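You operate a simulated robot arm through the tools that you are given. There is no shell and no other tool. Be economical: measure what you need, move in short steps, check, and stop when the job is done.

Carry out the task below with a simulated robot arm. There is one attempt and no reset: what you move stays moved.

Task
Wash the red filter mesh in the trough, then drain and flush it.
Fine: stand the mesh on the drying grid; park the drain plug in the black holder; flush the trough with the tap and turn it off again; leave the other mesh.

It is judged by the outcome, as a careful person would: the job done as asked, and still so three seconds after it is handed in. It fails if anything else is knocked over, pushed out of place, dropped, spilled or broken.

Robot
A 7-joint arm with a two-finger parallel gripper, fixed in place. Base frame: the origin is at the foot of the arm, x ahead of it, y to its left, z up. Units: m, degrees, N and s.
Its first joint turns from -66.0 to 66.0 degrees. Payload 2.4 kg.
The TCP is the grasp point between the finger pads, 0.03 m short of the fingertips. In the tool frame z runs along the fingers and y along their closing line. The gripper opens to 0.094 m. The fingers are 0.028 m wide and 0.01 m thick; the gripper's body (0.05 by 0.096 m) begins 0.055 m behind the TCP.
Orientation is told as [roll, pitch, yaw] about the base's x, y, z axes, in that order, counted from this pose: with the fingers straight down and closing along the base's y, the tool's x points along the base's -x, its y along +y and its z along -z.

Tools
- The arm moves only by the tool move_arm. Its argument "series" is a list that holds one entry, the list of rows, each a list of 7 numbers: the turn, a rotation vector about the base's x, y, z in units of 45 degrees (1.0 is 45 degrees), then the shift along the base's x, y, z in units of 250 mm (1.0 is 250 mm), then the gripper command, from -1 (shut) to 1 (fully open), values between in proportion. In form: [[[wx, wy, wz, x, y, z, hand], ...]]. A call has 1 to 10 rows; each row is the pose to reach, as a shift and turn from the pose commanded when the call began. A call with a number of a shift or a turn outside -1 to 1 is refused whole. Each row takes 0.2 s and may step no farther than 0.05 m and 8.6 degrees from the row before; otherwise, or with a gripper value out of range, the whole call is refused. A pose out of reach is approached as far as the arm can. The call stops where the force on the tool passes 90 N (or 10 N more than at its start, if that is more) or the arm is blocked; 0.2 s more then pass. Each finger travels about 0.153 m/s and halts on what it meets, pressing with about 30 N; the grip force reading is that of the motor and also rises with nothing between the fingers. The clock runs only during rows and for 0.2 s after the last one: add rows that repeat a pose to give the fingers time. The reply holds the time, the measured pose of the TCP, the force on the tool along the base axes, the opening and the grip force, in the units named above and with some noise.
- Cameras (640 x 400 px; columns grow to the right, rows downward): "scene" is fixed at [0.0437, 0.4847, 1.4317]; the picture's right is [-0.65, -0.76, 0.00], its down [-0.51, 0.44, -0.74] and it looks along [0.56, -0.48, -0.68] (base axes); focal length 214 px, centre (320, 200). "wrist" rides on the gripper at [-0.037, 0, -0.058] in the tool frame; the picture's right is [0.00, -1.00, 0.00], its down [0.97, 0.00, -0.24] and it looks along [0.24, 0.00, 0.97] (tool axes); focal length 218 px, centre (320, 200).
- capture(camera): a new picture of that camera. No time passes.
- probe_pixels(camera, pixels): for up to 12 pixels [column, row] of the newest picture of that camera ("zoom" is the newest enlarged one), the place [x, y, z] in the base frame of the surface seen there, good to about 0.002 m. No time passes.
- inspect(camera, box): a new picture of the part [left, top, right, bottom] of that camera's present view, enlarged. No time passes.
- finish_job(): hands the job in; it is judged then, once.

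Go step by step. Measure first, check grasps and placings, and put right what went wrong. The budget is 80 turns and 46 pictures, counting those below and the enlarged ones. Unless the task says otherwise, let go and move clear before handing in, and close with one line.

The tools are called after ">>>" as a command line: name --argument value ..., lists and objects as JSON in quotes. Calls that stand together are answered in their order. move_arm: Moves the arm, as the interface text tells. Its arguments: {"type":"object","properties":{"series":{"type":"array","items":{"type":"array","items":{"type":"array","items":{"type":"number"}}}}},"required":["series"]} The other tools are called the same way: capture (camera) takes a picture; probe_pixels (camera, pixels) gives the place of the surface under pixels of a picture; inspect (camera, box) takes an enlarged picture of a part of a camera's view; finish_job () hands the job in.

At the start:

```text
time: 0.0
tool_pos: [0.3895, -0.0024, 1.219]
orientation: [0.1, 0.0, 0.0]
contact_force: [0.6, -0.7, -0.3]
opening: 0.0941
grasp_force: 0.0
```

scene: 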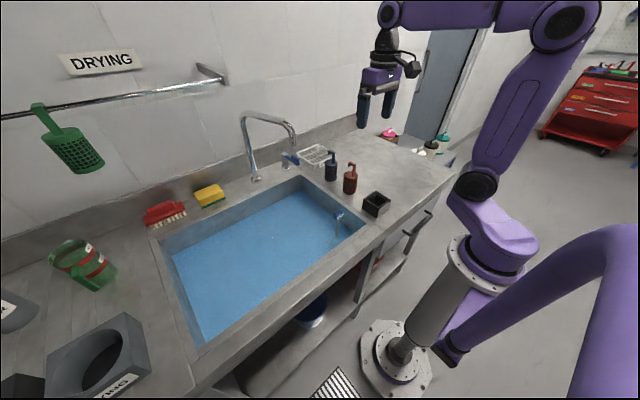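
wrist: 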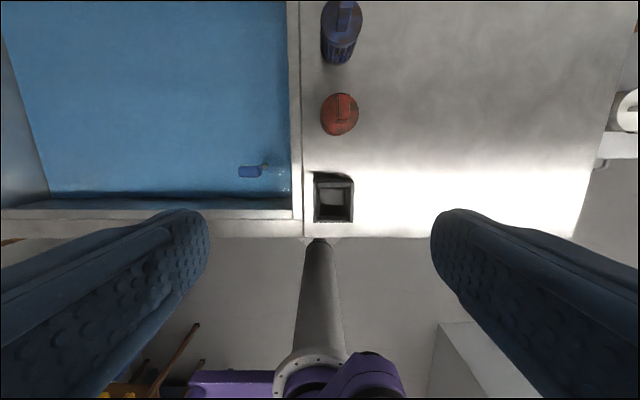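

The pictures show the trough with a blue plug handle near (340,215), red and blue items near (350,178) and (331,165), a grid near (315,155) and a black holder at (376,203). I'll enlarge these areas.

>>> inspect --camera "scene" --box '[230, 100, 430, 225]'

>>> inspect --camera "wrist" --box '[200, 0, 400, 240]'

>>> inspect --camera "scene" --box '[0, 160, 240, 400]'

```text
3.20 times, centred on (330, 162) of scene
```

zoom: 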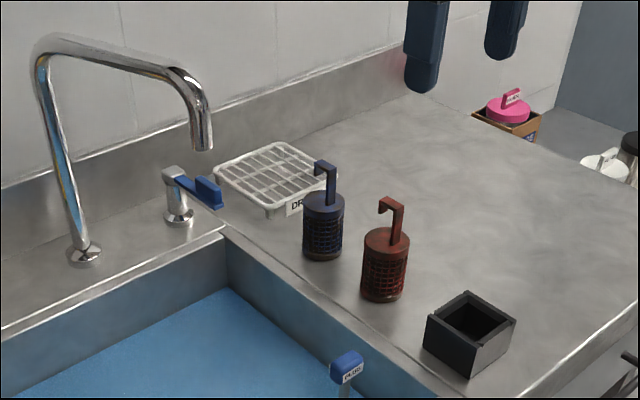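

```text
1.67 times, centred on (300, 120) of wrist
```

zoom: 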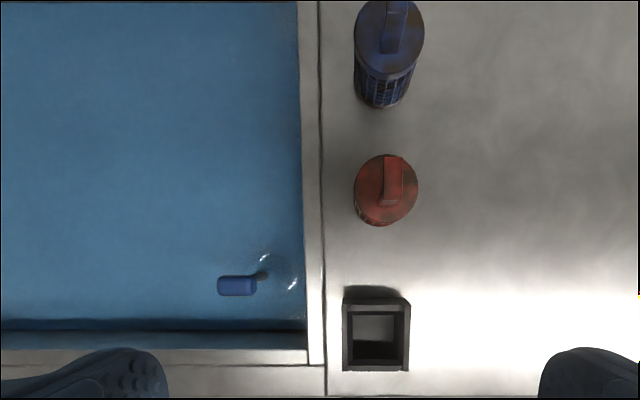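

```text
1.67 times, centred on (120, 280) of scene
```

zoom: 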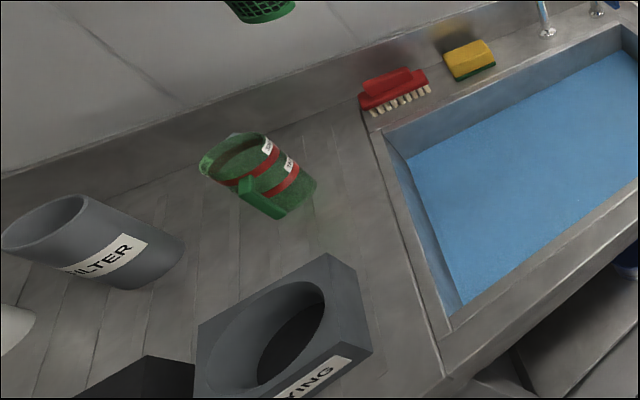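

The red mesh is a small cylinder with a hooked handle, and the tap has a blue lever. I'll capture both views and probe the key points.

>>> capture --camera "scene"

>>> capture --camera "wrist"

>>> probe_pixels --camera "wrist" --pixels '[[340, 100], [340, 128], [335, 30], [250, 171], [333, 176], [333, 200], [318, 195], [293, 100], [303, 100], [150, 80], [150, 202], [400, 100]]'

>>> inspect --camera "scene" --box '[270, 130, 400, 225]'

```text
40 pictures are left
```

scene: 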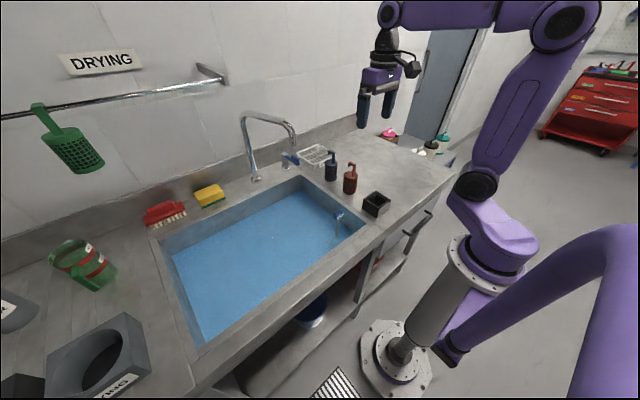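

```text
39 pictures are left
```

wrist: 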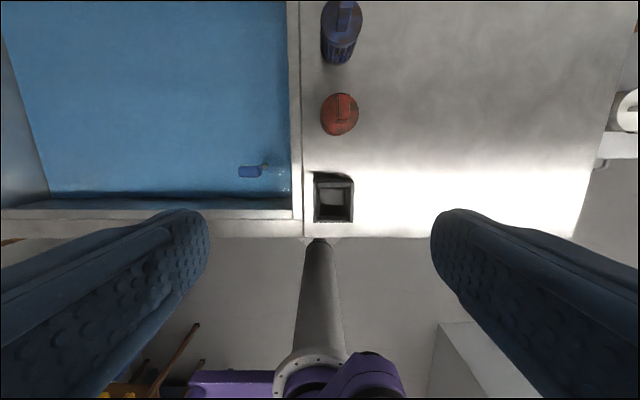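

```text
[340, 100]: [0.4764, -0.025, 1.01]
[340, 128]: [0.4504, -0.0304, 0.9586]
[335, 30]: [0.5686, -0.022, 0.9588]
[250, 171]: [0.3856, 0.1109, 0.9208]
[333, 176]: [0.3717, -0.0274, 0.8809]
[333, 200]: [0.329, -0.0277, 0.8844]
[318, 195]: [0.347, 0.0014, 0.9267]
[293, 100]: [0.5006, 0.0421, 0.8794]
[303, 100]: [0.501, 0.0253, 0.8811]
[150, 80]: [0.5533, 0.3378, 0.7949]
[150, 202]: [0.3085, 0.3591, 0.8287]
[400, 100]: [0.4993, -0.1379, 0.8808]
```

```text
4.21 times, centred on (335, 178) of scene
```

zoom: 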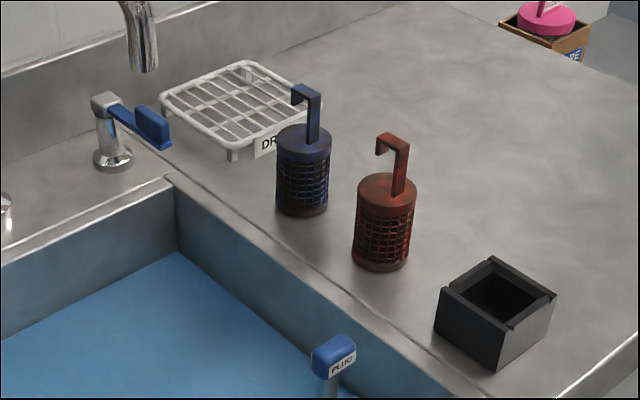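

>>> probe_pixels --camera "zoom" --pixels '[[393, 137], [382, 150], [399, 180], [375, 190], [385, 265], [319, 115], [308, 90], [245, 63], [163, 100], [235, 150], [307, 100], [235, 100]]'

>>> probe_pixels --camera "zoom" --pixels '[[106, 98], [112, 160], [155, 118], [140, 135], [168, 145], [120, 118], [330, 343], [340, 365], [332, 385], [490, 262], [550, 295], [495, 340]]'

>>> probe_pixels --camera "wrist" --pixels '[[340, 96], [340, 110], [340, 119], [340, 122], [335, 110], [345, 110], [323, 115], [357, 115], [240, 171], [260, 171], [264, 168], [250, 166]]'

>>> probe_pixels --camera "scene" --pixels '[[255, 178], [245, 118], [292, 128], [292, 145], [340, 225], [339, 232], [270, 122], [209, 195], [220, 260], [320, 200], [300, 178], [350, 235]]'

```text
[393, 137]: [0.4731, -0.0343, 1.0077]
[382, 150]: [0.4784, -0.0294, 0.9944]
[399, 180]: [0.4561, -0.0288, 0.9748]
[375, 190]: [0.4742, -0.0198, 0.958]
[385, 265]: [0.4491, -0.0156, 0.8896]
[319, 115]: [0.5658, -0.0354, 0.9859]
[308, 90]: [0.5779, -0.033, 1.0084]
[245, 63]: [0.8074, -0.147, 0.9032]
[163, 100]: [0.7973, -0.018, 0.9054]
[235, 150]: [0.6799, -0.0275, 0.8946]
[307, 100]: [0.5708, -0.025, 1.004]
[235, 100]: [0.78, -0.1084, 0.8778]
```

```text
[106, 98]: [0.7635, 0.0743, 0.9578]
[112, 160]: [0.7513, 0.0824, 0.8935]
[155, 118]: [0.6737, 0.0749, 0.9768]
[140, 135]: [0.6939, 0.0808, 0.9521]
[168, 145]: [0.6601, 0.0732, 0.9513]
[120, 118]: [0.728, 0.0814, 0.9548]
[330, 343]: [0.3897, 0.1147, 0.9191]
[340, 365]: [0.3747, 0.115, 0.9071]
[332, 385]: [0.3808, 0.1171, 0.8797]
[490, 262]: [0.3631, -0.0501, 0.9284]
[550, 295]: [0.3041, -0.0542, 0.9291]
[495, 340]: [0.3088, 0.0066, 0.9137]
```

```text
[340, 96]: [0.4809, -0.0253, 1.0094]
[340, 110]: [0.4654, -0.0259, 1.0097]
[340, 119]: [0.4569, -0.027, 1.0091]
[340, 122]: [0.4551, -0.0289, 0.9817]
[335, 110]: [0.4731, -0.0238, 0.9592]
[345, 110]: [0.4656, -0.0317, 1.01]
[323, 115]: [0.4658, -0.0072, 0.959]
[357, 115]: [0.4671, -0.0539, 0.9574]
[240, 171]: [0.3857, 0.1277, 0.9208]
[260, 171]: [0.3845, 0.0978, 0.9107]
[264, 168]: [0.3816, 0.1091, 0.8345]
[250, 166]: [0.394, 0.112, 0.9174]
```

```text
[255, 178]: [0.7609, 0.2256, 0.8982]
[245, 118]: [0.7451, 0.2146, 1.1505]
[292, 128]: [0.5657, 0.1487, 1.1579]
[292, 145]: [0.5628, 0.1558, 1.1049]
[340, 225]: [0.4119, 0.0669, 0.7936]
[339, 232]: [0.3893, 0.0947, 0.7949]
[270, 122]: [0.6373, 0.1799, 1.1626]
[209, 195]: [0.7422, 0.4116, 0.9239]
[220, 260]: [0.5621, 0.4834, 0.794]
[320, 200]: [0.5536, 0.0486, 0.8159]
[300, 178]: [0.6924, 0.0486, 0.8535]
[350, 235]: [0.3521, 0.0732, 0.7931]
```

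The red mesh body is centred near (0.468,-0.031), with its top at 0.959 and the hook top at 1.01. The grid is far out, at about x 0.68–0.80, y -0.147 to -0.018. I'll test the reach above the grid first and look from there.

>>> move_arm --series '[[[0, 0, 0, 0.17, -0.06, 0, 0], [0, 0, 0, 0.34, -0.12, 0, 0], [0, 0, 0, 0.51, -0.18, 0, 0], [0, 0, 0, 0.68, -0.24, 0, 0], [0, 0, 0, 0.85, -0.3, 0, 0], [0, 0, 0, 1.0, -0.33, 0, 0], [0, 0, 0, 1.0, -0.33, -0.1, 0]]]'

>>> move_arm --series '[[[0, 0, 0, 0.12, 0, -0.1, 0], [0, 0, 0, 0.24, 0, -0.2, 0], [0, 0, 0, 0.34, 0, -0.26, 0], [0, 0, 0, 0.34, 0, -0.26, 0]]]'

>>> capture --camera "wrist"

```text
time: 1.6
tool_pos: [0.6265, -0.0828, 1.1828]
orientation: [-0.1, 0.0, 0.3]
contact_force: [-0.6, 1.1, -0.3]
opening: 0.0475
grasp_force: 0.1
out of reach, approached as far as the arm can: row 6, 7
```

```text
time: 2.6
tool_pos: [0.6547, -0.0966, 1.1142]
orientation: [0.1, -0.1, 0.0]
contact_force: [0.4, -0.7, 0.6]
opening: 0.0469
grasp_force: 0.0
out of reach, approached as far as the arm can: row 1, 2, 3, 4
```

```text
37 pictures are left
```

wrist: 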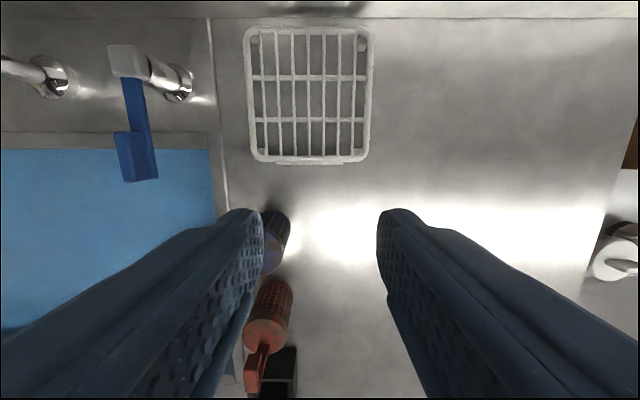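

Tool-down reach stops near x 0.655, short of the grid. I'll tilt the fingers forward about 40° and test the reach again over the grid.

>>> move_arm --series '[[[0, -0.18, 0, 0, 0, 0, 0], [0, -0.36, 0, 0, 0, 0, 0], [0, -0.54, 0, 0, 0, 0, 0], [0, -0.72, 0, 0, 0, 0, 0], [0, -0.9, 0, 0, 0, 0, 0], [0, -0.9, 0, 0, 0, 0, 0]]]'

```text
time: 4.0
tool_pos: [0.6544, -0.0978, 1.1146]
orientation: [0.1, -40.6, 0.0]
contact_force: [-0.6, 0.4, 0.3]
opening: 0.0472
grasp_force: 0.1
```

The tilt worked and the commanded pose was clipped to the reachable one. Now I'll move forward and down towards the grid centre.

>>> move_arm --series '[[[0, 0, 0, 0.11, 0.02, -0.08, 0], [0, 0, 0, 0.22, 0.04, -0.16, 0], [0, 0, 0, 0.34, 0.06, -0.28, 0], [0, 0, 0, 0.34, 0.06, -0.28, 0]]]'

>>> capture --camera "wrist"

```text
time: 5.0
tool_pos: [0.7397, -0.0826, 1.043]
orientation: [0.0, -40.5, 0.0]
contact_force: [-0.3, -0.4, 0.6]
opening: 0.0467
grasp_force: 0.1
```

```text
36 pictures are left
```

wrist: 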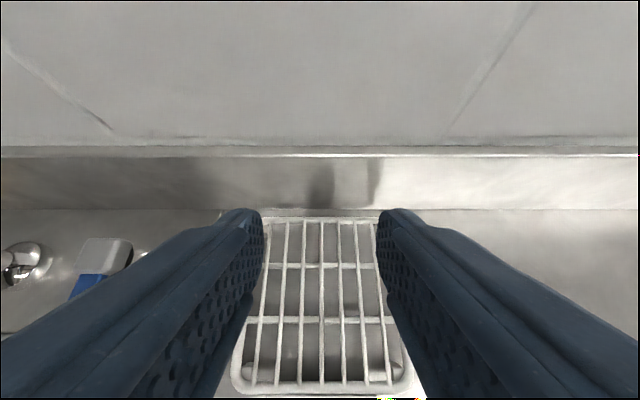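

The grid centre is reachable with a 40° tilt. I'll measure the grid corners in this picture.

>>> probe_pixels --camera "wrist" --pixels '[[322, 387], [240, 385], [408, 385], [322, 220], [265, 222], [376, 222], [321, 320], [322, 265], [105, 245], [90, 282], [300, 180], [320, 290]]'

>>> move_arm --series '[[[0, 0, 0, -0.1, 0, 0.15, 0], [0, 0, 0, -0.28, 0, 0.2, 0], [0, 0, 0, -0.46, 0, 0.2, 0], [0, 0, 0, -0.64, 0.0, 0.2, 0], [0, 0, 0, -0.82, 0.08, 0.2, 0], [0, 0, 0, -1.0, 0.16, 0.2, 0], [0, 0, 0, -1.0, 0.21, 0.2, 0]]]'

```text
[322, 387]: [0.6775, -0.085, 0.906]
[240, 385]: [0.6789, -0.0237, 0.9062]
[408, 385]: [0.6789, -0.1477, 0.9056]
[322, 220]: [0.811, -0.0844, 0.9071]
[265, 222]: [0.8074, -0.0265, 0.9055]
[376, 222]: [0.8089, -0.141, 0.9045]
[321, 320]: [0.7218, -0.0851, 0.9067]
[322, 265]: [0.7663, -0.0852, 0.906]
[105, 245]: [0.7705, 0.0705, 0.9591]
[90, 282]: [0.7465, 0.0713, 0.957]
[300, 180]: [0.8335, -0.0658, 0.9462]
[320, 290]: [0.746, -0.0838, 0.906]
```

```text
time: 6.6
tool_pos: [0.4885, -0.0305, 1.0936]
orientation: [0.0, -40.5, -0.1]
contact_force: [0.4, -0.2, 1.1]
opening: 0.0471
grasp_force: 0.1
```

The grid centre is (0.743,-0.085) with its top at 0.906. I'll move over the red handle and check the alignment.

>>> move_arm --series '[[[0, 0, 0, -0.05, 0, -0.08, 0], [0, 0, 0, -0.082, 0, -0.16, 0], [0, 0, 0, -0.082, 0, -0.16, 0]]]'

>>> inspect --camera "wrist" --box '[200, 180, 440, 400]'

```text
time: 7.4
tool_pos: [0.4677, -0.0306, 1.054]
orientation: [0.0, -40.4, -0.1]
contact_force: [0.9, 0.2, 0.7]
opening: 0.0469
grasp_force: 0.0
```

```text
1.82 times, centred on (320, 290) of wrist
```

zoom: 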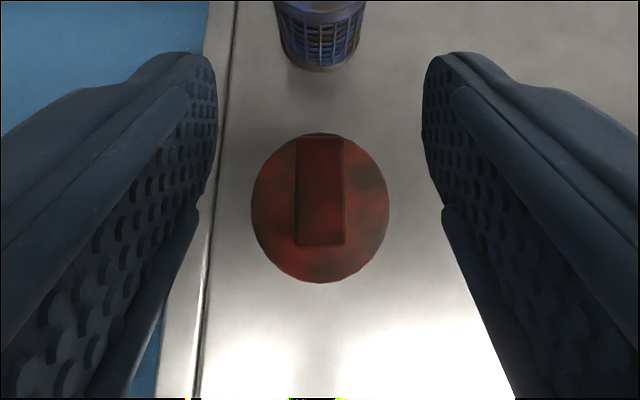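

The handle is centred between the fingers at zoom (320,190). I'll go down and close.

>>> move_arm --series '[[[0, 0, 0, 0, 0, -0.1, 0], [0, 0, 0, 0, 0, -0.19, 0], [0, 0, 0, 0, 0, -0.228, 0], [0, 0, 0, 0, 0, -0.228, -0.5], [0, 0, 0, 0, 0, -0.228, -1], [0, 0, 0, 0, 0, -0.228, -1], [0, 0, 0, 0, 0, -0.228, -1]]]'

```text
time: 9.0
tool_pos: [0.4696, -0.0293, 0.9975]
orientation: [0.0, -40.5, -0.1]
contact_force: [-0.2, 0.1, -0.1]
opening: 0.0178
grasp_force: 30.7
```

The grip reads 0.0178 m at 30 N. I'll lift and carry it over the trough.

>>> move_arm --series '[[[0, 0, 0, 0, 0, 0.1, -1], [0, 0, 0, 0, 0, 0.2, -1], [0, 0, 0, 0, 0, 0.28, -1], [0, 0, 0, 0, 0.16, 0.28, -1], [0, 0, 0, 0, 0.33, 0.28, -1], [0, 0, 0, -0.04, 0.5, 0.28, -1], [0, 0, 0, -0.08, 0.68, 0.28, -1], [0, 0, 0, -0.08, 0.86, 0.28, -1], [0, 0, 0, -0.08, 1.0, 0.28, -1], [0, 0, 0, -0.08, 1.0, 0.28, -1]]]'

>>> capture --camera "scene"

```text
time: 11.2
tool_pos: [0.4491, 0.2203, 1.068]
orientation: [0.0, -40.5, 0.1]
contact_force: [0.0, 0.6, -0.6]
opening: 0.0174
grasp_force: 29.6
out of reach, approached as far as the arm can: row 7
```

```text
34 pictures are left
```

scene: 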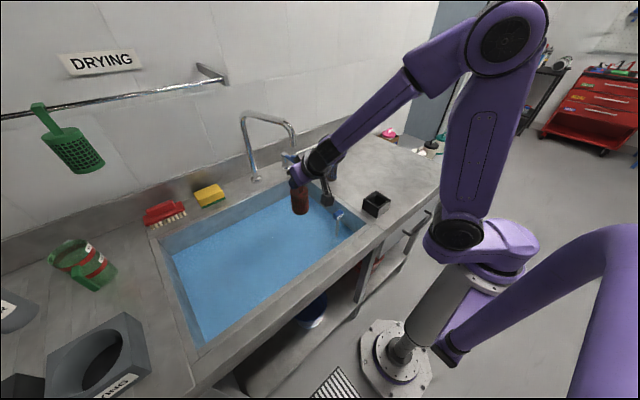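

The mesh hangs clear over the water (pixel (300,200)). I'll lower it in steps while watching the force.

>>> move_arm --series '[[[0, 0, 0, 0, 0, -0.18, -1], [0, 0, 0, 0, 0, -0.36, -1], [0, 0, 0, 0, 0, -0.54, -1], [0, 0, 0, 0, 0, -0.7, -1], [0, 0, 0, 0, 0, -0.8, -1], [0, 0, 0, 0, 0, -0.86, -1], [0, 0, 0, 0, 0, -0.9, -1], [0, 0, 0, 0, 0, -0.93, -1], [0, 0, 0, 0, 0, -0.93, -1]]]'

>>> inspect --camera "scene" --box '[220, 130, 400, 260]'

```text
time: 12.6
tool_pos: [0.4487, 0.22, 0.8646]
orientation: [0.4, -40.6, -0.2]
contact_force: [-7.9, -9.1, 40.5]
opening: 0.0174
grasp_force: 29.7
stopped in row 6: the force on the tool passed its limit (the readings are from after the stop); the commanded pose is now the measured one
```

```text
3.08 times, centred on (310, 195) of scene
```

zoom: 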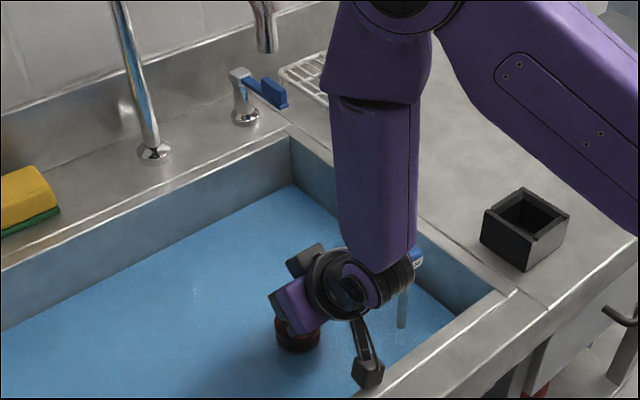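

The mesh bottom met the floor at about z 0.747, so the water is only about 5 cm deep. I'll lift it slightly and swish it around.

>>> move_arm --series '[[[0, 0, 0, 0, 0, 0.04, -1], [0, 0, 0, 0.0, 0.12, 0.04, -1], [0, 0, 0, 0, 0.28, 0.04, -1], [0, 0, 0, 0, 0.42, 0.04, -1], [0, 0, 0, 0, 0.28, 0.04, -1], [0, 0, 0, 0, 0.12, 0.04, -1], [0, 0, 0, 0, 0.28, 0.04, -1], [0, 0, 0, 0, 0.42, 0.04, -1], [0, 0, 0, 0, 0.28, 0.04, -1], [0, 0, 0, 0, 0.28, 0.04, -1]]]'

>>> inspect --camera "wrist" --box '[200, 180, 440, 400]'

>>> inspect --camera "scene" --box '[240, 160, 340, 240]'

```text
time: 14.8
tool_pos: [0.4504, 0.2918, 0.8731]
orientation: [0.5, -40.8, -0.2]
contact_force: [0.2, 0.3, 0.0]
opening: 0.0174
grasp_force: 29.7
```

```text
1.82 times, centred on (320, 290) of wrist
```

zoom: 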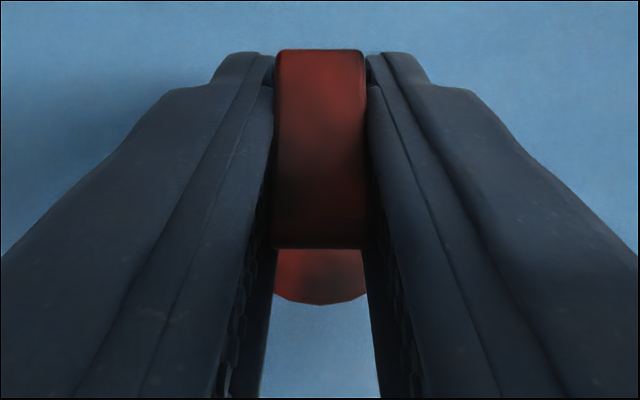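

```text
5.00 times, centred on (290, 200) of scene
```

zoom: 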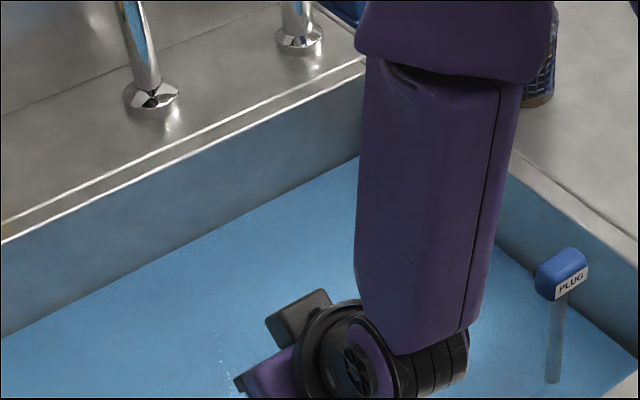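

I'll lift it out and look at how dirty it still is.

>>> move_arm --series '[[[0, 0, 0, 0, 0, 0.18, -1], [0, 0, 0, 0, 0, 0.36, -1], [0, 0, 0, 0, 0, 0.54, -1], [0, 0, 0, 0, 0, 0.6, -1], [0, 0, 0, 0, 0, 0.6, -1]]]'

>>> inspect --camera "scene" --box '[230, 130, 350, 240]'

```text
time: 16.0
tool_pos: [0.4513, 0.291, 1.0236]
orientation: [0.5, -40.7, -0.4]
contact_force: [0.1, 0.1, -0.7]
opening: 0.0177
grasp_force: 29.9
```

```text
3.64 times, centred on (290, 185) of scene
```

zoom: 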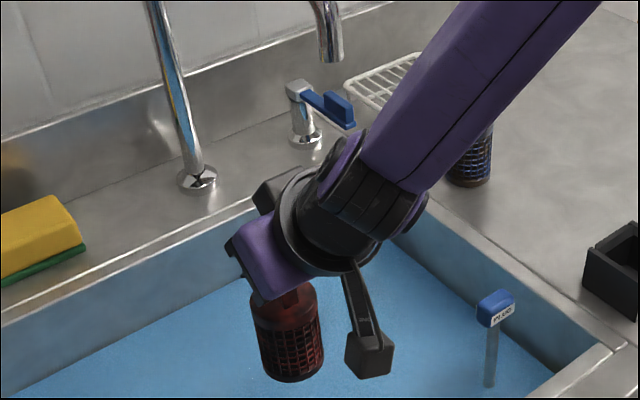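

>>> inspect --camera "scene" --box '[292, 200, 332, 240]'

>>> inspect --camera "scene" --box '[290, 205, 330, 238]'

```text
10.00 times, centred on (312, 220) of scene
```

zoom: 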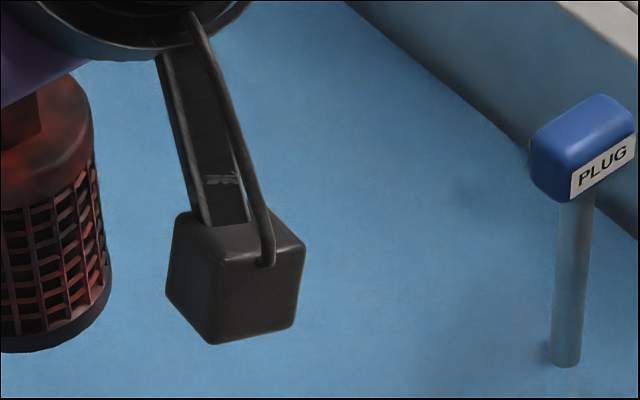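

```text
12.12 times, centred on (310, 222) of scene
```

zoom: 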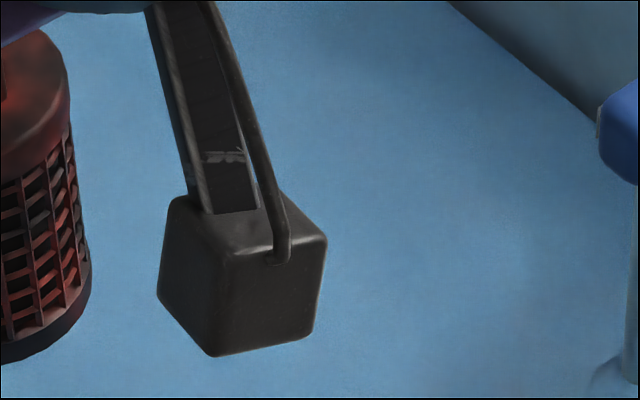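

>>> inspect --camera "scene" --box '[265, 200, 305, 240]'

```text
10.00 times, centred on (285, 220) of scene
```

zoom: 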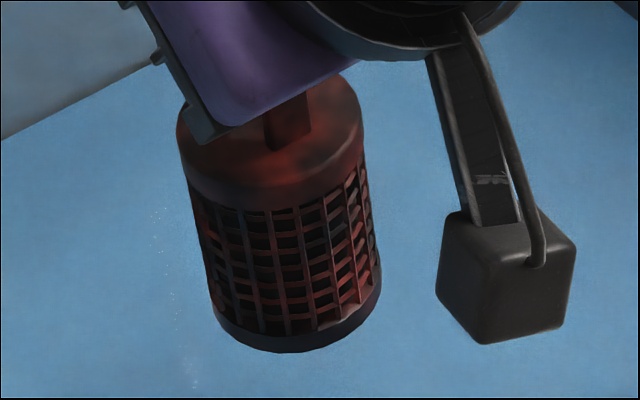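

The brown mottling is still there, and I'm not sure whether the floor or that black cube on the wrist caused the stop. I'll probe the cube's position.

>>> probe_pixels --camera "zoom" --pixels '[[500, 230], [490, 300], [470, 330], [550, 310], [300, 340], [250, 345], [290, 110]]'

>>> capture --camera "scene"

>>> probe_pixels --camera "scene" --pixels '[[350, 235], [345, 242], [338, 222], [340, 207], [300, 182], [180, 340], [330, 255], [320, 190]]'

```text
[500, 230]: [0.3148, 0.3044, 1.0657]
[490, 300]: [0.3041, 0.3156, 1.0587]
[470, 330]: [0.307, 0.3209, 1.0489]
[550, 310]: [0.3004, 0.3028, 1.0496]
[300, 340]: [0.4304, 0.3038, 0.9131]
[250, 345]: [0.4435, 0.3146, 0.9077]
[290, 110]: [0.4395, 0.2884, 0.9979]
```

```text
26 pictures are left
```

scene: 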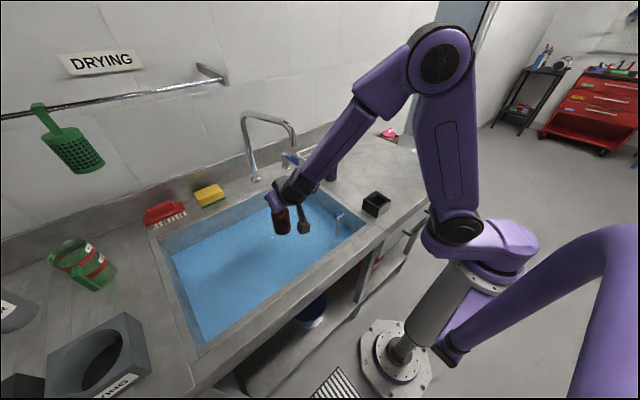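

```text
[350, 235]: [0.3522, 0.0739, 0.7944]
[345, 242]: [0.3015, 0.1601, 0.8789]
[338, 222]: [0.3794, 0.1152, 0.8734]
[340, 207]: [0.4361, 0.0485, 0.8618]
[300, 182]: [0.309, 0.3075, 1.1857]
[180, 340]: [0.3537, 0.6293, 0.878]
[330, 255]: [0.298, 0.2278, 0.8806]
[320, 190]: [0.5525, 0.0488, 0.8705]
```

The cube sits about 0.145 m behind the TCP, so it was hitting the front rim (z 0.88), not the floor. I'll wash farther forward at x≈0.53 to submerge the mesh fully.

>>> move_arm --series '[[[0, 0, 0, 0.16, 0, 0, -1], [0, 0, 0, 0.32, 0.06, 0, -1], [0, 0, 0, 0.32, 0.06, -0.18, -1], [0, 0, 0, 0.32, 0.06, -0.36, -1], [0, 0, 0, 0.32, 0.06, -0.54, -1], [0, 0, 0, 0.32, 0.06, -0.64, -1], [0, 0, 0, 0.32, 0.06, -0.7, -1], [0, 0, 0, 0.32, 0.06, -0.74, -1], [0, 0, 0, 0.32, 0.06, -0.765, -1], [0, 0, 0, 0.32, 0.06, -0.765, -1]]]'

>>> capture --camera "scene"

```text
time: 18.2
tool_pos: [0.534, 0.3078, 0.8381]
orientation: [0.9, -41.8, -0.7]
contact_force: [-2.4, -4.3, 49.6]
opening: 0.0176
grasp_force: 29.6
```

```text
25 pictures are left
```

scene: 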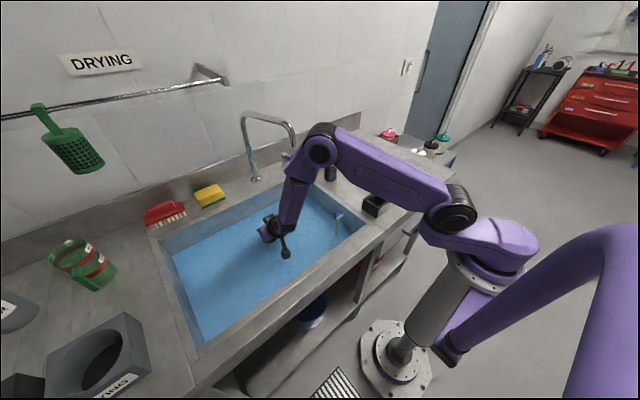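

The mesh now touches the real floor (50 N at TCP z 0.838). I'll ease up a little and swish vigorously.

>>> move_arm --series '[[[0, 0, 0, 0, 0, 0.036, -1], [0, 0, 0, 0.0, 0.16, 0.036, -1], [0, 0, 0, 0, 0.3, 0.036, -1], [0, 0, 0, 0, 0.16, 0.036, -1], [0, 0, 0, 0, 0, 0.036, -1], [0, 0, 0, 0, 0.16, 0.036, -1], [0, 0, 0, 0, 0.3, 0.036, -1], [0, 0, 0, 0, 0.16, 0.036, -1], [0, 0, 0, 0, 0, 0.036, -1], [0, 0, 0, 0, 0, 0.036, -1]]]'

>>> move_arm --series '[[[0, 0, 0, -0.06, 0.08, 0, -1], [0, 0, 0, 0.04, 0.16, 0, -1], [0, 0, 0, -0.06, 0.24, 0, -1], [0, 0, 0, 0.04, 0.16, 0, -1], [0, 0, 0, -0.06, 0.08, 0, -1], [0, 0, 0, 0.04, 0.0, 0, -1], [0, 0, 0, 0, 0.1, 0, -1], [0, 0, 0, 0, 0, 0, -1], [0, 0, 0, 0, 0.1, 0, -1], [0, 0, 0, 0, 0, 0, -1]]]'

>>> move_arm --series '[[[0, 0, 0, 0, 0, 0.18, -1], [0, 0, 0, 0, 0, 0.36, -1], [0, 0, 0, 0, 0, 0.54, -1], [0, 0, 0, -0.1, 0, 0.7, -1], [0, 0, 0, -0.26, 0, 0.8, -1], [0, 0, 0, -0.26, 0, 0.8, -1]]]'

>>> inspect --camera "scene" --box '[255, 185, 305, 235]'

```text
time: 20.4
tool_pos: [0.5291, 0.3055, 0.8408]
orientation: [0.5, -40.7, -0.3]
contact_force: [-0.3, -0.5, -0.4]
opening: 0.0174
grasp_force: 30.2
```

```text
time: 22.6
tool_pos: [0.5302, 0.3066, 0.8406]
orientation: [0.5, -40.7, -0.3]
contact_force: [0.5, -0.1, 0.4]
opening: 0.0175
grasp_force: 29.8
```

```text
time: 24.0
tool_pos: [0.4655, 0.305, 1.0402]
orientation: [0.5, -40.8, -0.3]
contact_force: [-0.1, 0.1, -0.1]
opening: 0.0174
grasp_force: 30.1
```

```text
8.00 times, centred on (280, 210) of scene
```

zoom: 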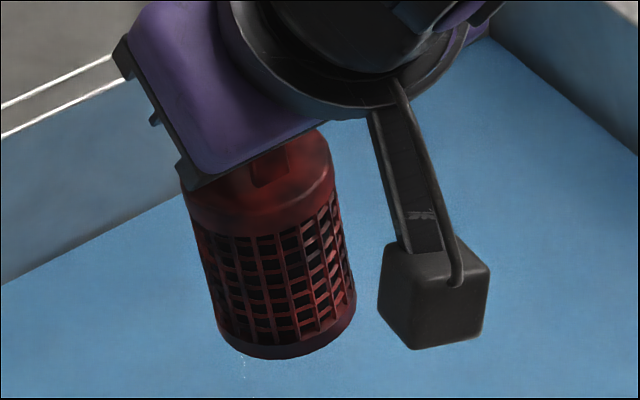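

The mesh is now evenly red and dripping. I'll wait over the trough for the drips, do another short dip-free drain, and check that the mesh is vertical.

>>> probe_pixels --camera "zoom" --pixels '[[200, 215], [332, 185], [262, 220], [218, 338], [353, 300], [285, 352], [265, 230], [283, 345]]'

>>> move_arm --series '[[[0, 0, 0, 0, 0, 0, -1], [0, 0, 0, 0, 0, 0, -1], [0, 0, 0, 0, 0, 0, -1], [0, 0, 0, 0, 0, 0, -1], [0, 0, 0, 0, 0, 0, -1], [0, 0, 0, 0, 0, 0, -1], [0, 0, 0, 0, 0, 0, -1], [0, 0, 0, 0, 0, 0, -1], [0, 0, 0, 0, 0, 0, -1], [0, 0, 0, 0, 0, 0, -1]]]'

>>> inspect --camera "scene" --box '[255, 185, 305, 235]'

>>> inspect --camera "wrist" --box '[200, 180, 440, 400]'

```text
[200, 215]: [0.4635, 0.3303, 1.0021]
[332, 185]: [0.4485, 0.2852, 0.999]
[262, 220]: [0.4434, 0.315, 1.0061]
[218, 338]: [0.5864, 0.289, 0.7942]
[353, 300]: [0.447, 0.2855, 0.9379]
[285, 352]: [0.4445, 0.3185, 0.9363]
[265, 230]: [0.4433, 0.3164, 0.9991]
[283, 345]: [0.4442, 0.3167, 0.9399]
```

```text
time: 26.2
tool_pos: [0.4653, 0.3041, 1.0407]
orientation: [0.5, -40.7, -0.4]
contact_force: [-0.7, 0.9, 0.4]
opening: 0.0177
grasp_force: 30.1
```

```text
8.00 times, centred on (280, 210) of scene
```

zoom: 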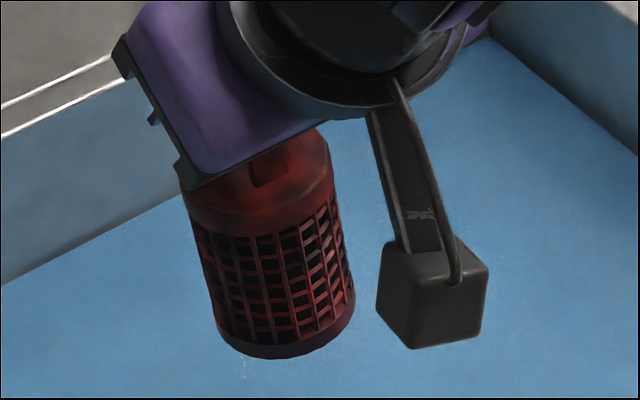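

```text
1.82 times, centred on (320, 290) of wrist
```

zoom: 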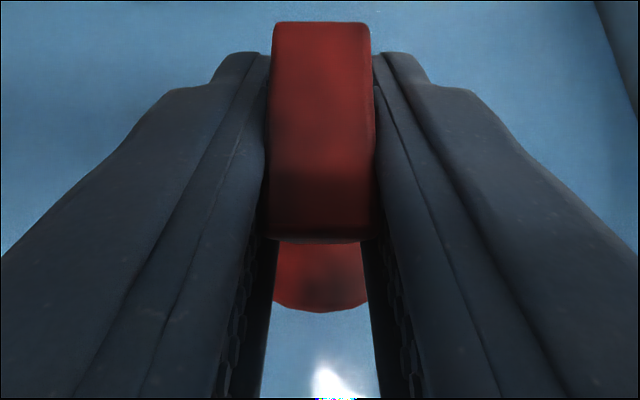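

The mesh is vertical and much cleaner, though faint smudges remain on the cap. I'll give it one more vigorous round.

>>> move_arm --series '[[[0, 0, 0, 0.16, 0, -0.1, -1], [0, 0, 0, 0.26, 0, -0.24, -1], [0, 0, 0, 0.26, 0, -0.42, -1], [0, 0, 0, 0.26, 0, -0.6, -1], [0, 0, 0, 0.26, 0, -0.74, -1], [0, 0, 0, 0.26, 0.0, -0.8, -1], [0, 0, 0, 0.26, 0.18, -0.8, -1], [0, 0, 0, 0.26, 0.34, -0.8, -1], [0, 0, 0, 0.26, 0.17, -0.8, -1], [0, 0, 0, 0.26, 0, -0.8, -1]]]'

>>> move_arm --series '[[[0, 0, 0, 0, 0.18, 0, -1], [0, 0, 0, 0, 0.36, 0, -1], [0, 0, 0, 0, 0.18, 0, -1], [0, 0, 0, 0, 0, 0, -1], [0, 0, 0, 0, 0.18, 0, -1], [0, 0, 0, 0, 0.36, 0, -1], [0, 0, 0, 0, 0.18, 0, -1], [0, 0, 0, 0, 0, 0, -1], [0, 0, 0, 0, 0.18, 0, -1], [0, 0, 0, 0, 0, 0, -1]]]'

>>> move_arm --series '[[[0, 0, 0, 0, 0.18, 0, -1], [0, 0, 0, 0, 0.36, 0, -1], [0, 0, 0, 0, 0.18, 0, -1], [0, 0, 0, 0, 0, 0, -1], [0, 0, 0, 0, 0, 0.18, -1], [0, 0, 0, 0, 0, 0.36, -1], [0, 0, 0, 0, 0, 0.54, -1], [0, 0, 0, -0.1, 0, 0.7, -1], [0, 0, 0, -0.26, 0, 0.8, -1], [0, 0, 0, -0.26, 0, 0.8, -1]]]'

>>> inspect --camera "scene" --box '[255, 185, 305, 235]'

```text
time: 28.4
tool_pos: [0.5325, 0.3064, 0.8425]
orientation: [0.5, -40.7, -0.3]
contact_force: [0.3, 0.6, -0.7]
opening: 0.0172
grasp_force: 30.4
```

```text
time: 30.6
tool_pos: [0.5295, 0.3069, 0.8435]
orientation: [0.5, -40.7, -0.3]
contact_force: [0.1, 0.0, -0.2]
opening: 0.0175
grasp_force: 30.0
```

```text
time: 32.8
tool_pos: [0.4651, 0.3064, 1.0432]
orientation: [0.4, -40.7, -0.2]
contact_force: [-0.6, 0.7, -0.6]
opening: 0.0176
grasp_force: 29.5
```

```text
8.00 times, centred on (280, 210) of scene
```

zoom: 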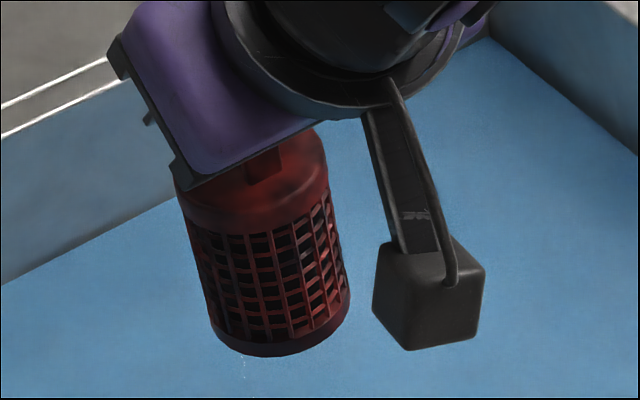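

The mesh looks uniformly clean now. I'll let it drip for a moment, then carry it at safe height back past its old spot.

>>> move_arm --series '[[[0, 0, 0, 0, 0, 0.06, -1], [0, 0, 0, 0, 0, 0.06, -1], [0, 0, 0, 0, 0, 0.06, -1], [0, 0, 0, 0, 0, 0.06, -1], [0, 0, 0, 0, 0, 0.06, -1], [0, 0, 0, 0, 0, 0.06, -1], [0, 0, 0, 0, 0, 0.06, -1], [0, 0, 0, 0, 0, 0.06, -1], [0, 0, 0, 0, 0, 0.06, -1], [0, 0, 0, 0, 0, 0.06, -1]]]'

>>> move_arm --series '[[[0, 0, 0, 0, -0.14, 0, -1], [0, 0, 0, 0, -0.28, 0, -1], [0, 0, 0, 0, -0.42, 0, -1], [0, 0, 0, 0, -0.56, 0, -1], [0, 0, 0, 0, -0.7, 0, -1], [0, 0, 0, 0, -0.84, 0, -1], [0, 0, 0, 0, -0.98, 0, -1], [0, 0, 0, 0, -1, 0, -1]]]'

>>> move_arm --series '[[[0, 0, 0, 0, -0.14, 0, -1], [0, 0, 0, 0, -0.28, 0, -1], [0, 0, 0, 0, -0.42, 0, -1], [0, 0, 0, 0, -0.56, 0, -1], [0, 0, 0, 0, -0.672, 0, -1], [0, 0, 0, 0, -0.672, 0, -1]]]'

```text
time: 35.0
tool_pos: [0.4655, 0.3056, 1.0572]
orientation: [0.5, -40.7, -0.3]
contact_force: [0.3, -0.2, -0.1]
opening: 0.0175
grasp_force: 30.2
```

```text
time: 36.8
tool_pos: [0.4655, 0.0561, 1.0549]
orientation: [0.5, -40.6, -0.5]
contact_force: [-0.7, 0.4, -1.0]
opening: 0.0177
grasp_force: 29.9
```

```text
time: 38.2
tool_pos: [0.4646, -0.1125, 1.0557]
orientation: [0.6, -40.7, -0.3]
contact_force: [0.4, 0.2, -0.7]
opening: 0.0174
grasp_force: 30.2
```

Holding steady at y -0.1125, which clears the blue mesh. Next I'll go forward, shift to the grid centre and look.

>>> move_arm --series '[[[0, 0, 0, 0.14, 0, 0, -1], [0, 0, 0, 0.28, 0, 0, -1], [0, 0, 0, 0.42, 0, 0, -1], [0, 0, 0, 0.56, 0, 0, -1], [0, 0, 0, 0.7, 0, 0, -1], [0, 0, 0, 0.84, 0.05, 0, -1], [0, 0, 0, 0.98, 0.11, 0, -1], [0, 0, 0, 0.98, 0.11, 0, -1]]]'

>>> move_arm --series '[[[0, 0, 0, 0.13, 0, -0.05, -1], [0, 0, 0, 0.13, 0, -0.09, -1], [0, 0, 0, 0.13, 0, -0.09, -1]]]'

>>> inspect --camera "scene" --box '[285, 110, 365, 190]'

```text
time: 40.0
tool_pos: [0.7111, -0.0841, 1.0554]
orientation: [0.5, -40.7, -0.3]
contact_force: [0.5, -0.7, -0.7]
opening: 0.0177
grasp_force: 29.8
```

```text
time: 40.8
tool_pos: [0.7427, -0.0853, 1.0334]
orientation: [0.5, -40.7, -0.3]
contact_force: [-0.6, -0.2, -0.1]
opening: 0.0177
grasp_force: 30.1
```

```text
5.00 times, centred on (325, 150) of scene
```

zoom: 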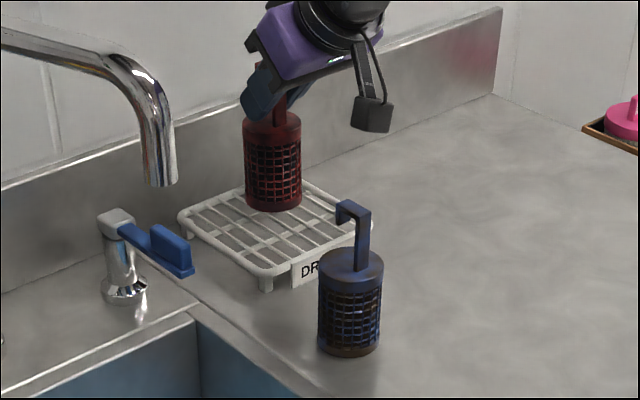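

The mesh is centred above the grid and vertical. I'll lower it carefully.

>>> move_arm --series '[[[0, 0, 0, 0, 0, -0.04, -1], [0, 0, 0, 0, 0, -0.06, -1], [0, 0, 0, 0, 0, -0.068, -1], [0, 0, 0, 0, 0, -0.068, -1]]]'

>>> move_arm --series '[[[0, 0, 0, 0, 0, -0.01, -1], [0, 0, 0, 0, 0, -0.01, -1]]]'

```text
time: 41.8
tool_pos: [0.7434, -0.0844, 1.0172]
orientation: [0.5, -40.7, -0.3]
contact_force: [0.4, -0.4, 0.6]
opening: 0.0174
grasp_force: 30.5
```

```text
time: 42.4
tool_pos: [0.7429, -0.0837, 1.0154]
orientation: [0.4, -41.0, -0.4]
contact_force: [-1.2, 0.0, 9.3]
opening: 0.0179
grasp_force: 30.4
```

It touched down with 9 N. I'll release and back off along the tool axis.

>>> move_arm --series '[[[0, 0, 0, 0, 0, 0, -0.6], [0, 0, 0, 0, 0, 0, -0.2], [0, 0, 0, 0, 0, 0, 0], [0, 0, 0, -0.04, 0, 0.05, 0], [0, 0, 0, -0.12, 0, 0.14, 0], [0, 0, 0, -0.26, 0, 0.25, 0], [0, 0, 0, -0.42, 0, 0.35, 0], [0, 0, 0, -0.6, 0, 0.4, 0], [0, 0, 0, -0.6, 0, 0.4, 0]]]'

>>> inspect --camera "scene" --box '[275, 120, 395, 230]'

```text
time: 44.4
tool_pos: [0.594, -0.0856, 1.1153]
orientation: [0.5, -40.7, -0.2]
contact_force: [0.3, 0.3, 0.7]
opening: 0.0469
grasp_force: 0.0
```

```text
3.64 times, centred on (335, 175) of scene
```

zoom: 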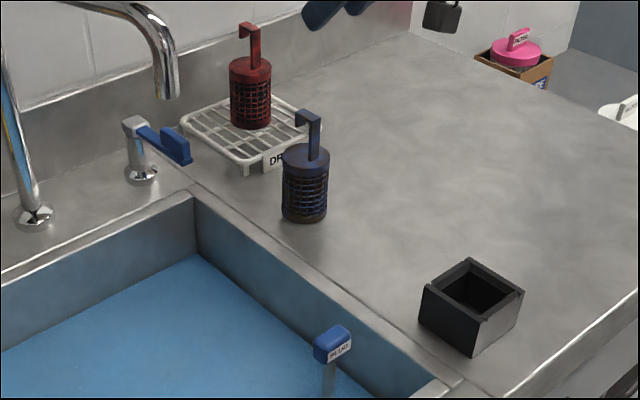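

The red mesh stands upright on the grid. Next is the plug: I'll retract, straighten the tool and go above the handle at (0.385,0.112).

>>> move_arm --series '[[[0, 0.1, 0, -0.15, 0, 0, 0], [0, 0.28, 0, -0.32, 0, 0, 0], [0, 0.46, 0, -0.48, 0, 0, 0], [0, 0.64, 0, -0.66, 0.04, 0, 0], [0, 0.82, 0, -0.82, 0.14, -0.05, 0], [0, 0.9, 0, -0.83, 0.32, -0.1, 0], [0, 0.9, 0, -0.83, 0.5, -0.2, 0], [0, 0.9, 0, -0.83, 0.67, -0.3, 0.1], [0, 0.9, 0, -0.83, 0.79, -0.4, 0.3], [0, 0.9, 0, -0.83, 0.79, -0.4, 0.3]]]'

>>> inspect --camera "wrist" --box '[160, 100, 480, 400]'

```text
refused: row 7 steps farther than a row can; nothing moved
```

```text
1.33 times, centred on (320, 250) of wrist
```

zoom: 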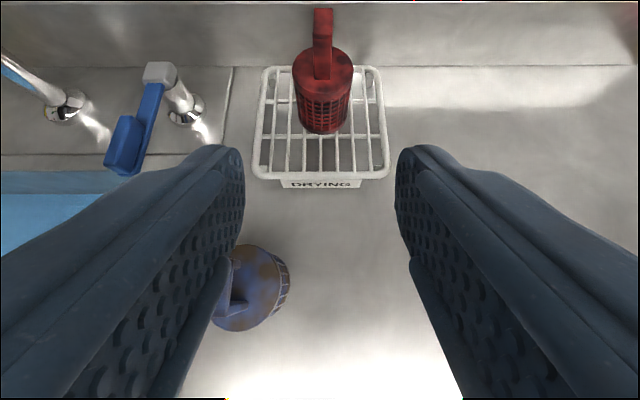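

The call was refused because a step was too long. I'll resend it with smaller steps.

>>> move_arm --series '[[[0, 0.1, 0, -0.15, 0, 0, 0], [0, 0.28, 0, -0.32, 0, 0, 0], [0, 0.46, 0, -0.48, 0, 0, 0], [0, 0.64, 0, -0.66, 0.04, 0, 0], [0, 0.82, 0, -0.82, 0.14, -0.05, 0], [0, 0.9, 0, -0.83, 0.32, -0.1, 0], [0, 0.9, 0, -0.83, 0.48, -0.18, 0], [0, 0.9, 0, -0.83, 0.64, -0.26, 0.1], [0, 0.9, 0, -0.83, 0.79, -0.34, 0.3], [0, 0.9, 0, -0.83, 0.79, -0.34, 0.3]]]'

>>> inspect --camera "wrist" --box '[160, 100, 480, 400]'

```text
time: 46.6
tool_pos: [0.3851, 0.1119, 1.0293]
orientation: [0.2, -0.2, -0.1]
contact_force: [0.2, 0.5, 0.8]
opening: 0.0612
grasp_force: 0.1
```

```text
1.33 times, centred on (320, 250) of wrist
```

zoom: 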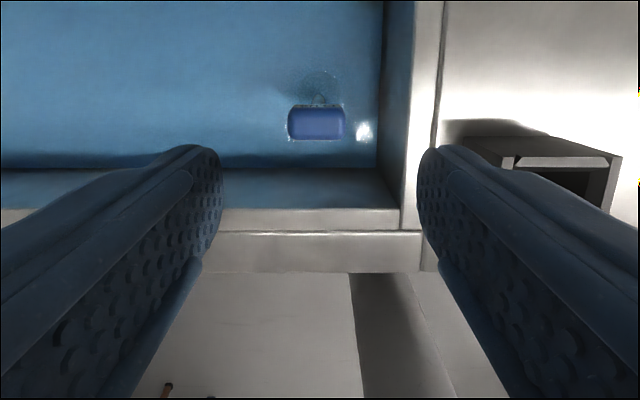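

>>> probe_pixels --camera "zoom" --pixels '[[316, 122], [291, 122], [341, 122], [316, 108], [316, 137], [460, 260], [602, 190], [510, 165], [575, 135]]'

```text
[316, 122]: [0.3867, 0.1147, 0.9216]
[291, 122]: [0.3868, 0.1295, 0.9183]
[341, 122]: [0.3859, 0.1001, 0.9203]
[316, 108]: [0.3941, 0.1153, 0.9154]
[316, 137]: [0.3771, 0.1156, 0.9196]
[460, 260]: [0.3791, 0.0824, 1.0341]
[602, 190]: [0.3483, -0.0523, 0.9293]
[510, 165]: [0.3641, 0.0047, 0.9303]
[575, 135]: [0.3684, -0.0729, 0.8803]
```

The handle centre is (0.386,0.115) with its top at 0.921. I'll descend to z 0.911 and grip.

>>> move_arm --series '[[[0, 0, 0, 0.004, 0.012, -0.16, 0.3], [0, 0, 0, 0.004, 0.012, -0.32, 0.3], [0, 0, 0, 0.004, 0.012, -0.472, 0.3], [0, 0, 0, 0.004, 0.012, -0.472, -0.2], [0, 0, 0, 0.004, 0.012, -0.472, -0.6], [0, 0, 0, 0.004, 0.012, -0.472, -1], [0, 0, 0, 0.004, 0.012, -0.472, -1]]]'

```text
time: 48.2
tool_pos: [0.3858, 0.1165, 0.9114]
orientation: [0.3, -0.2, -0.2]
contact_force: [-0.5, 1.1, 0.9]
opening: 0.0377
grasp_force: 30.3
```

The grip holds (opening 0.0377). I'll pull straight up.

>>> move_arm --series '[[[0, 0, 0, 0, 0, 0.04, -1], [0, 0, 0, 0, 0, 0.1, -1], [0, 0, 0, 0, 0, 0.2, -1], [0, 0, 0, 0, 0, 0.38, -1], [0, 0, 0, 0, 0, 0.56, -1], [0, 0, 0, 0, 0, 0.74, -1], [0, 0, 0, 0, 0, 0.92, -1], [0, 0, 0, 0, 0, 0.96, -1]]]'

>>> inspect --camera "scene" --box '[270, 130, 430, 250]'

```text
time: 50.0
tool_pos: [0.3867, 0.1148, 1.1519]
orientation: [0.3, 0.0, -0.2]
contact_force: [0.3, 0.2, -1.0]
opening: 0.0377
grasp_force: 30.7
```

```text
3.33 times, centred on (350, 190) of scene
```

zoom: 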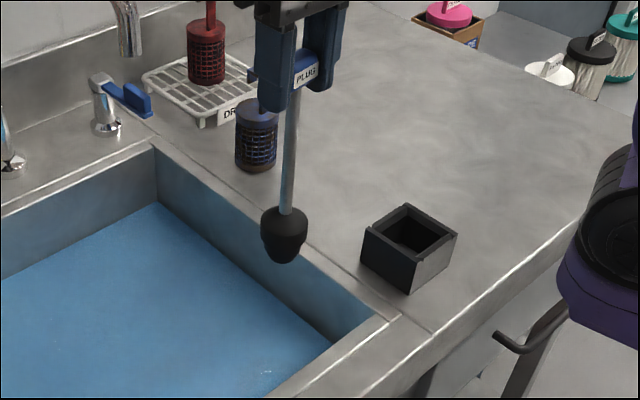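

The plug is out with a tapered rubber end, and the water is draining. I'll probe the plug end and the holder opening.

>>> probe_pixels --camera "zoom" --pixels '[[284, 220], [262, 232], [306, 232], [284, 261], [408, 207], [362, 240], [411, 268], [456, 235], [388, 225], [432, 222], [408, 235], [290, 205]]'

```text
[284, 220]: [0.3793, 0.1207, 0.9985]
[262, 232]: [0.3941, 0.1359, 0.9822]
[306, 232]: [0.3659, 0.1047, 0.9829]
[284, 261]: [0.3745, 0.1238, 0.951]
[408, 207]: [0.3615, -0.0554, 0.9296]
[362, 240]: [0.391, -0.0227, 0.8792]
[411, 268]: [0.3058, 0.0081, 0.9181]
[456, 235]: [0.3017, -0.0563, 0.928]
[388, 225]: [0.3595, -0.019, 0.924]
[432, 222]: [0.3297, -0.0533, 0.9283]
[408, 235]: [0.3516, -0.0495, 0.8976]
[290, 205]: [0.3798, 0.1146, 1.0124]
```

The plug (≈0.042 m wide, bottom at z≈0.948) fits the holder's opening, centred at (0.334,-0.024). I'll raise it slightly, let it drip, and move above the holder.

>>> move_arm --series '[[[0, 0, 0, 0, 0, 0.06, -1], [0, 0, 0, 0, 0, 0.06, -1], [0, 0, 0, 0, 0, 0.06, -1], [0, 0, 0, 0, 0, 0.06, -1], [0, 0, 0, 0, 0, 0.06, -1], [0, 0, 0, -0.05, -0.14, 0.06, -1], [0, 0, 0, -0.1, -0.28, 0.06, -1], [0, 0, 0, -0.16, -0.42, 0.06, -1], [0, 0, 0, -0.21, -0.555, 0.06, -1], [0, 0, 0, -0.21, -0.555, 0.06, -1]]]'

>>> inspect --camera "scene" --box '[320, 140, 440, 240]'

```text
time: 52.2
tool_pos: [0.3356, -0.0235, 1.1664]
orientation: [0.2, -0.2, -0.2]
contact_force: [-0.6, 0.2, -2.1]
opening: 0.0377
grasp_force: 30.4
```

```text
4.00 times, centred on (380, 190) of scene
```

zoom: 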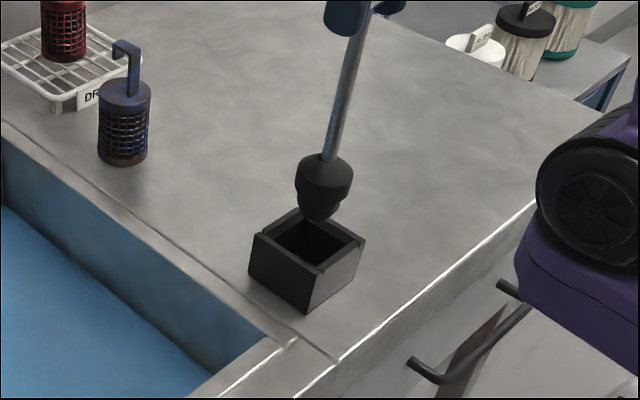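

>>> probe_pixels --camera "zoom" --pixels '[[297, 180], [351, 180], [324, 175], [308, 208], [338, 208], [322, 215], [330, 155], [355, 45]]'

```text
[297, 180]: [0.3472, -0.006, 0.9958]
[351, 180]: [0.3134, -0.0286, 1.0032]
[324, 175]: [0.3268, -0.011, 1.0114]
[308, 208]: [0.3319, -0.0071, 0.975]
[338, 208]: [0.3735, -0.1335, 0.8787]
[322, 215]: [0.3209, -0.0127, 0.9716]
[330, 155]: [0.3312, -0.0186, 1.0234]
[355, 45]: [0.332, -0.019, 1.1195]
```

The stem is vertical at (0.335,-0.024), right over the opening. I'll lower it in.

>>> move_arm --series '[[[0, 0, 0, -0.004, 0, -0.08, -1], [0, 0, 0, -0.004, 0, -0.16, -1], [0, 0, 0, -0.004, 0, -0.22, -1], [0, 0, 0, -0.004, 0, -0.26, -1], [0, 0, 0, -0.004, 0, -0.28, -1], [0, 0, 0, -0.004, 0, -0.28, -1]]]'

>>> move_arm --series '[[[0, 0, 0, 0, 0, -0.012, -1], [0, 0, 0, 0, 0, -0.02, -1], [0, 0, 0, 0, 0, -0.02, -1]]]'

```text
time: 53.6
tool_pos: [0.3332, -0.0221, 1.0959]
orientation: [0.2, -0.2, -0.2]
contact_force: [-0.6, 0.0, -1.0]
opening: 0.0379
grasp_force: 30.1
```

```text
time: 54.4
tool_pos: [0.334, -0.0228, 1.091]
orientation: [0.3, -0.2, -0.2]
contact_force: [0.6, -0.7, -1.2]
opening: 0.0375
grasp_force: 29.7
```

>>> move_arm --series '[[[0, 0, 0, 0, 0, -0.01, -1], [0, 0, 0, 0, 0, -0.016, -1], [0, 0, 0, 0, 0, -0.016, -1]]]'

>>> inspect --camera "scene" --box '[320, 140, 440, 240]'

```text
time: 55.2
tool_pos: [0.3327, -0.0236, 1.0873]
orientation: [0.4, -0.4, -0.2]
contact_force: [1.1, 0.2, 21.7]
opening: 0.0381
grasp_force: 30.0
```

```text
4.00 times, centred on (380, 190) of scene
```

zoom: 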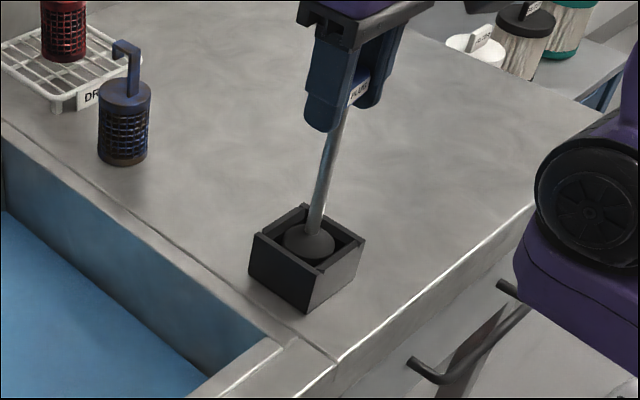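

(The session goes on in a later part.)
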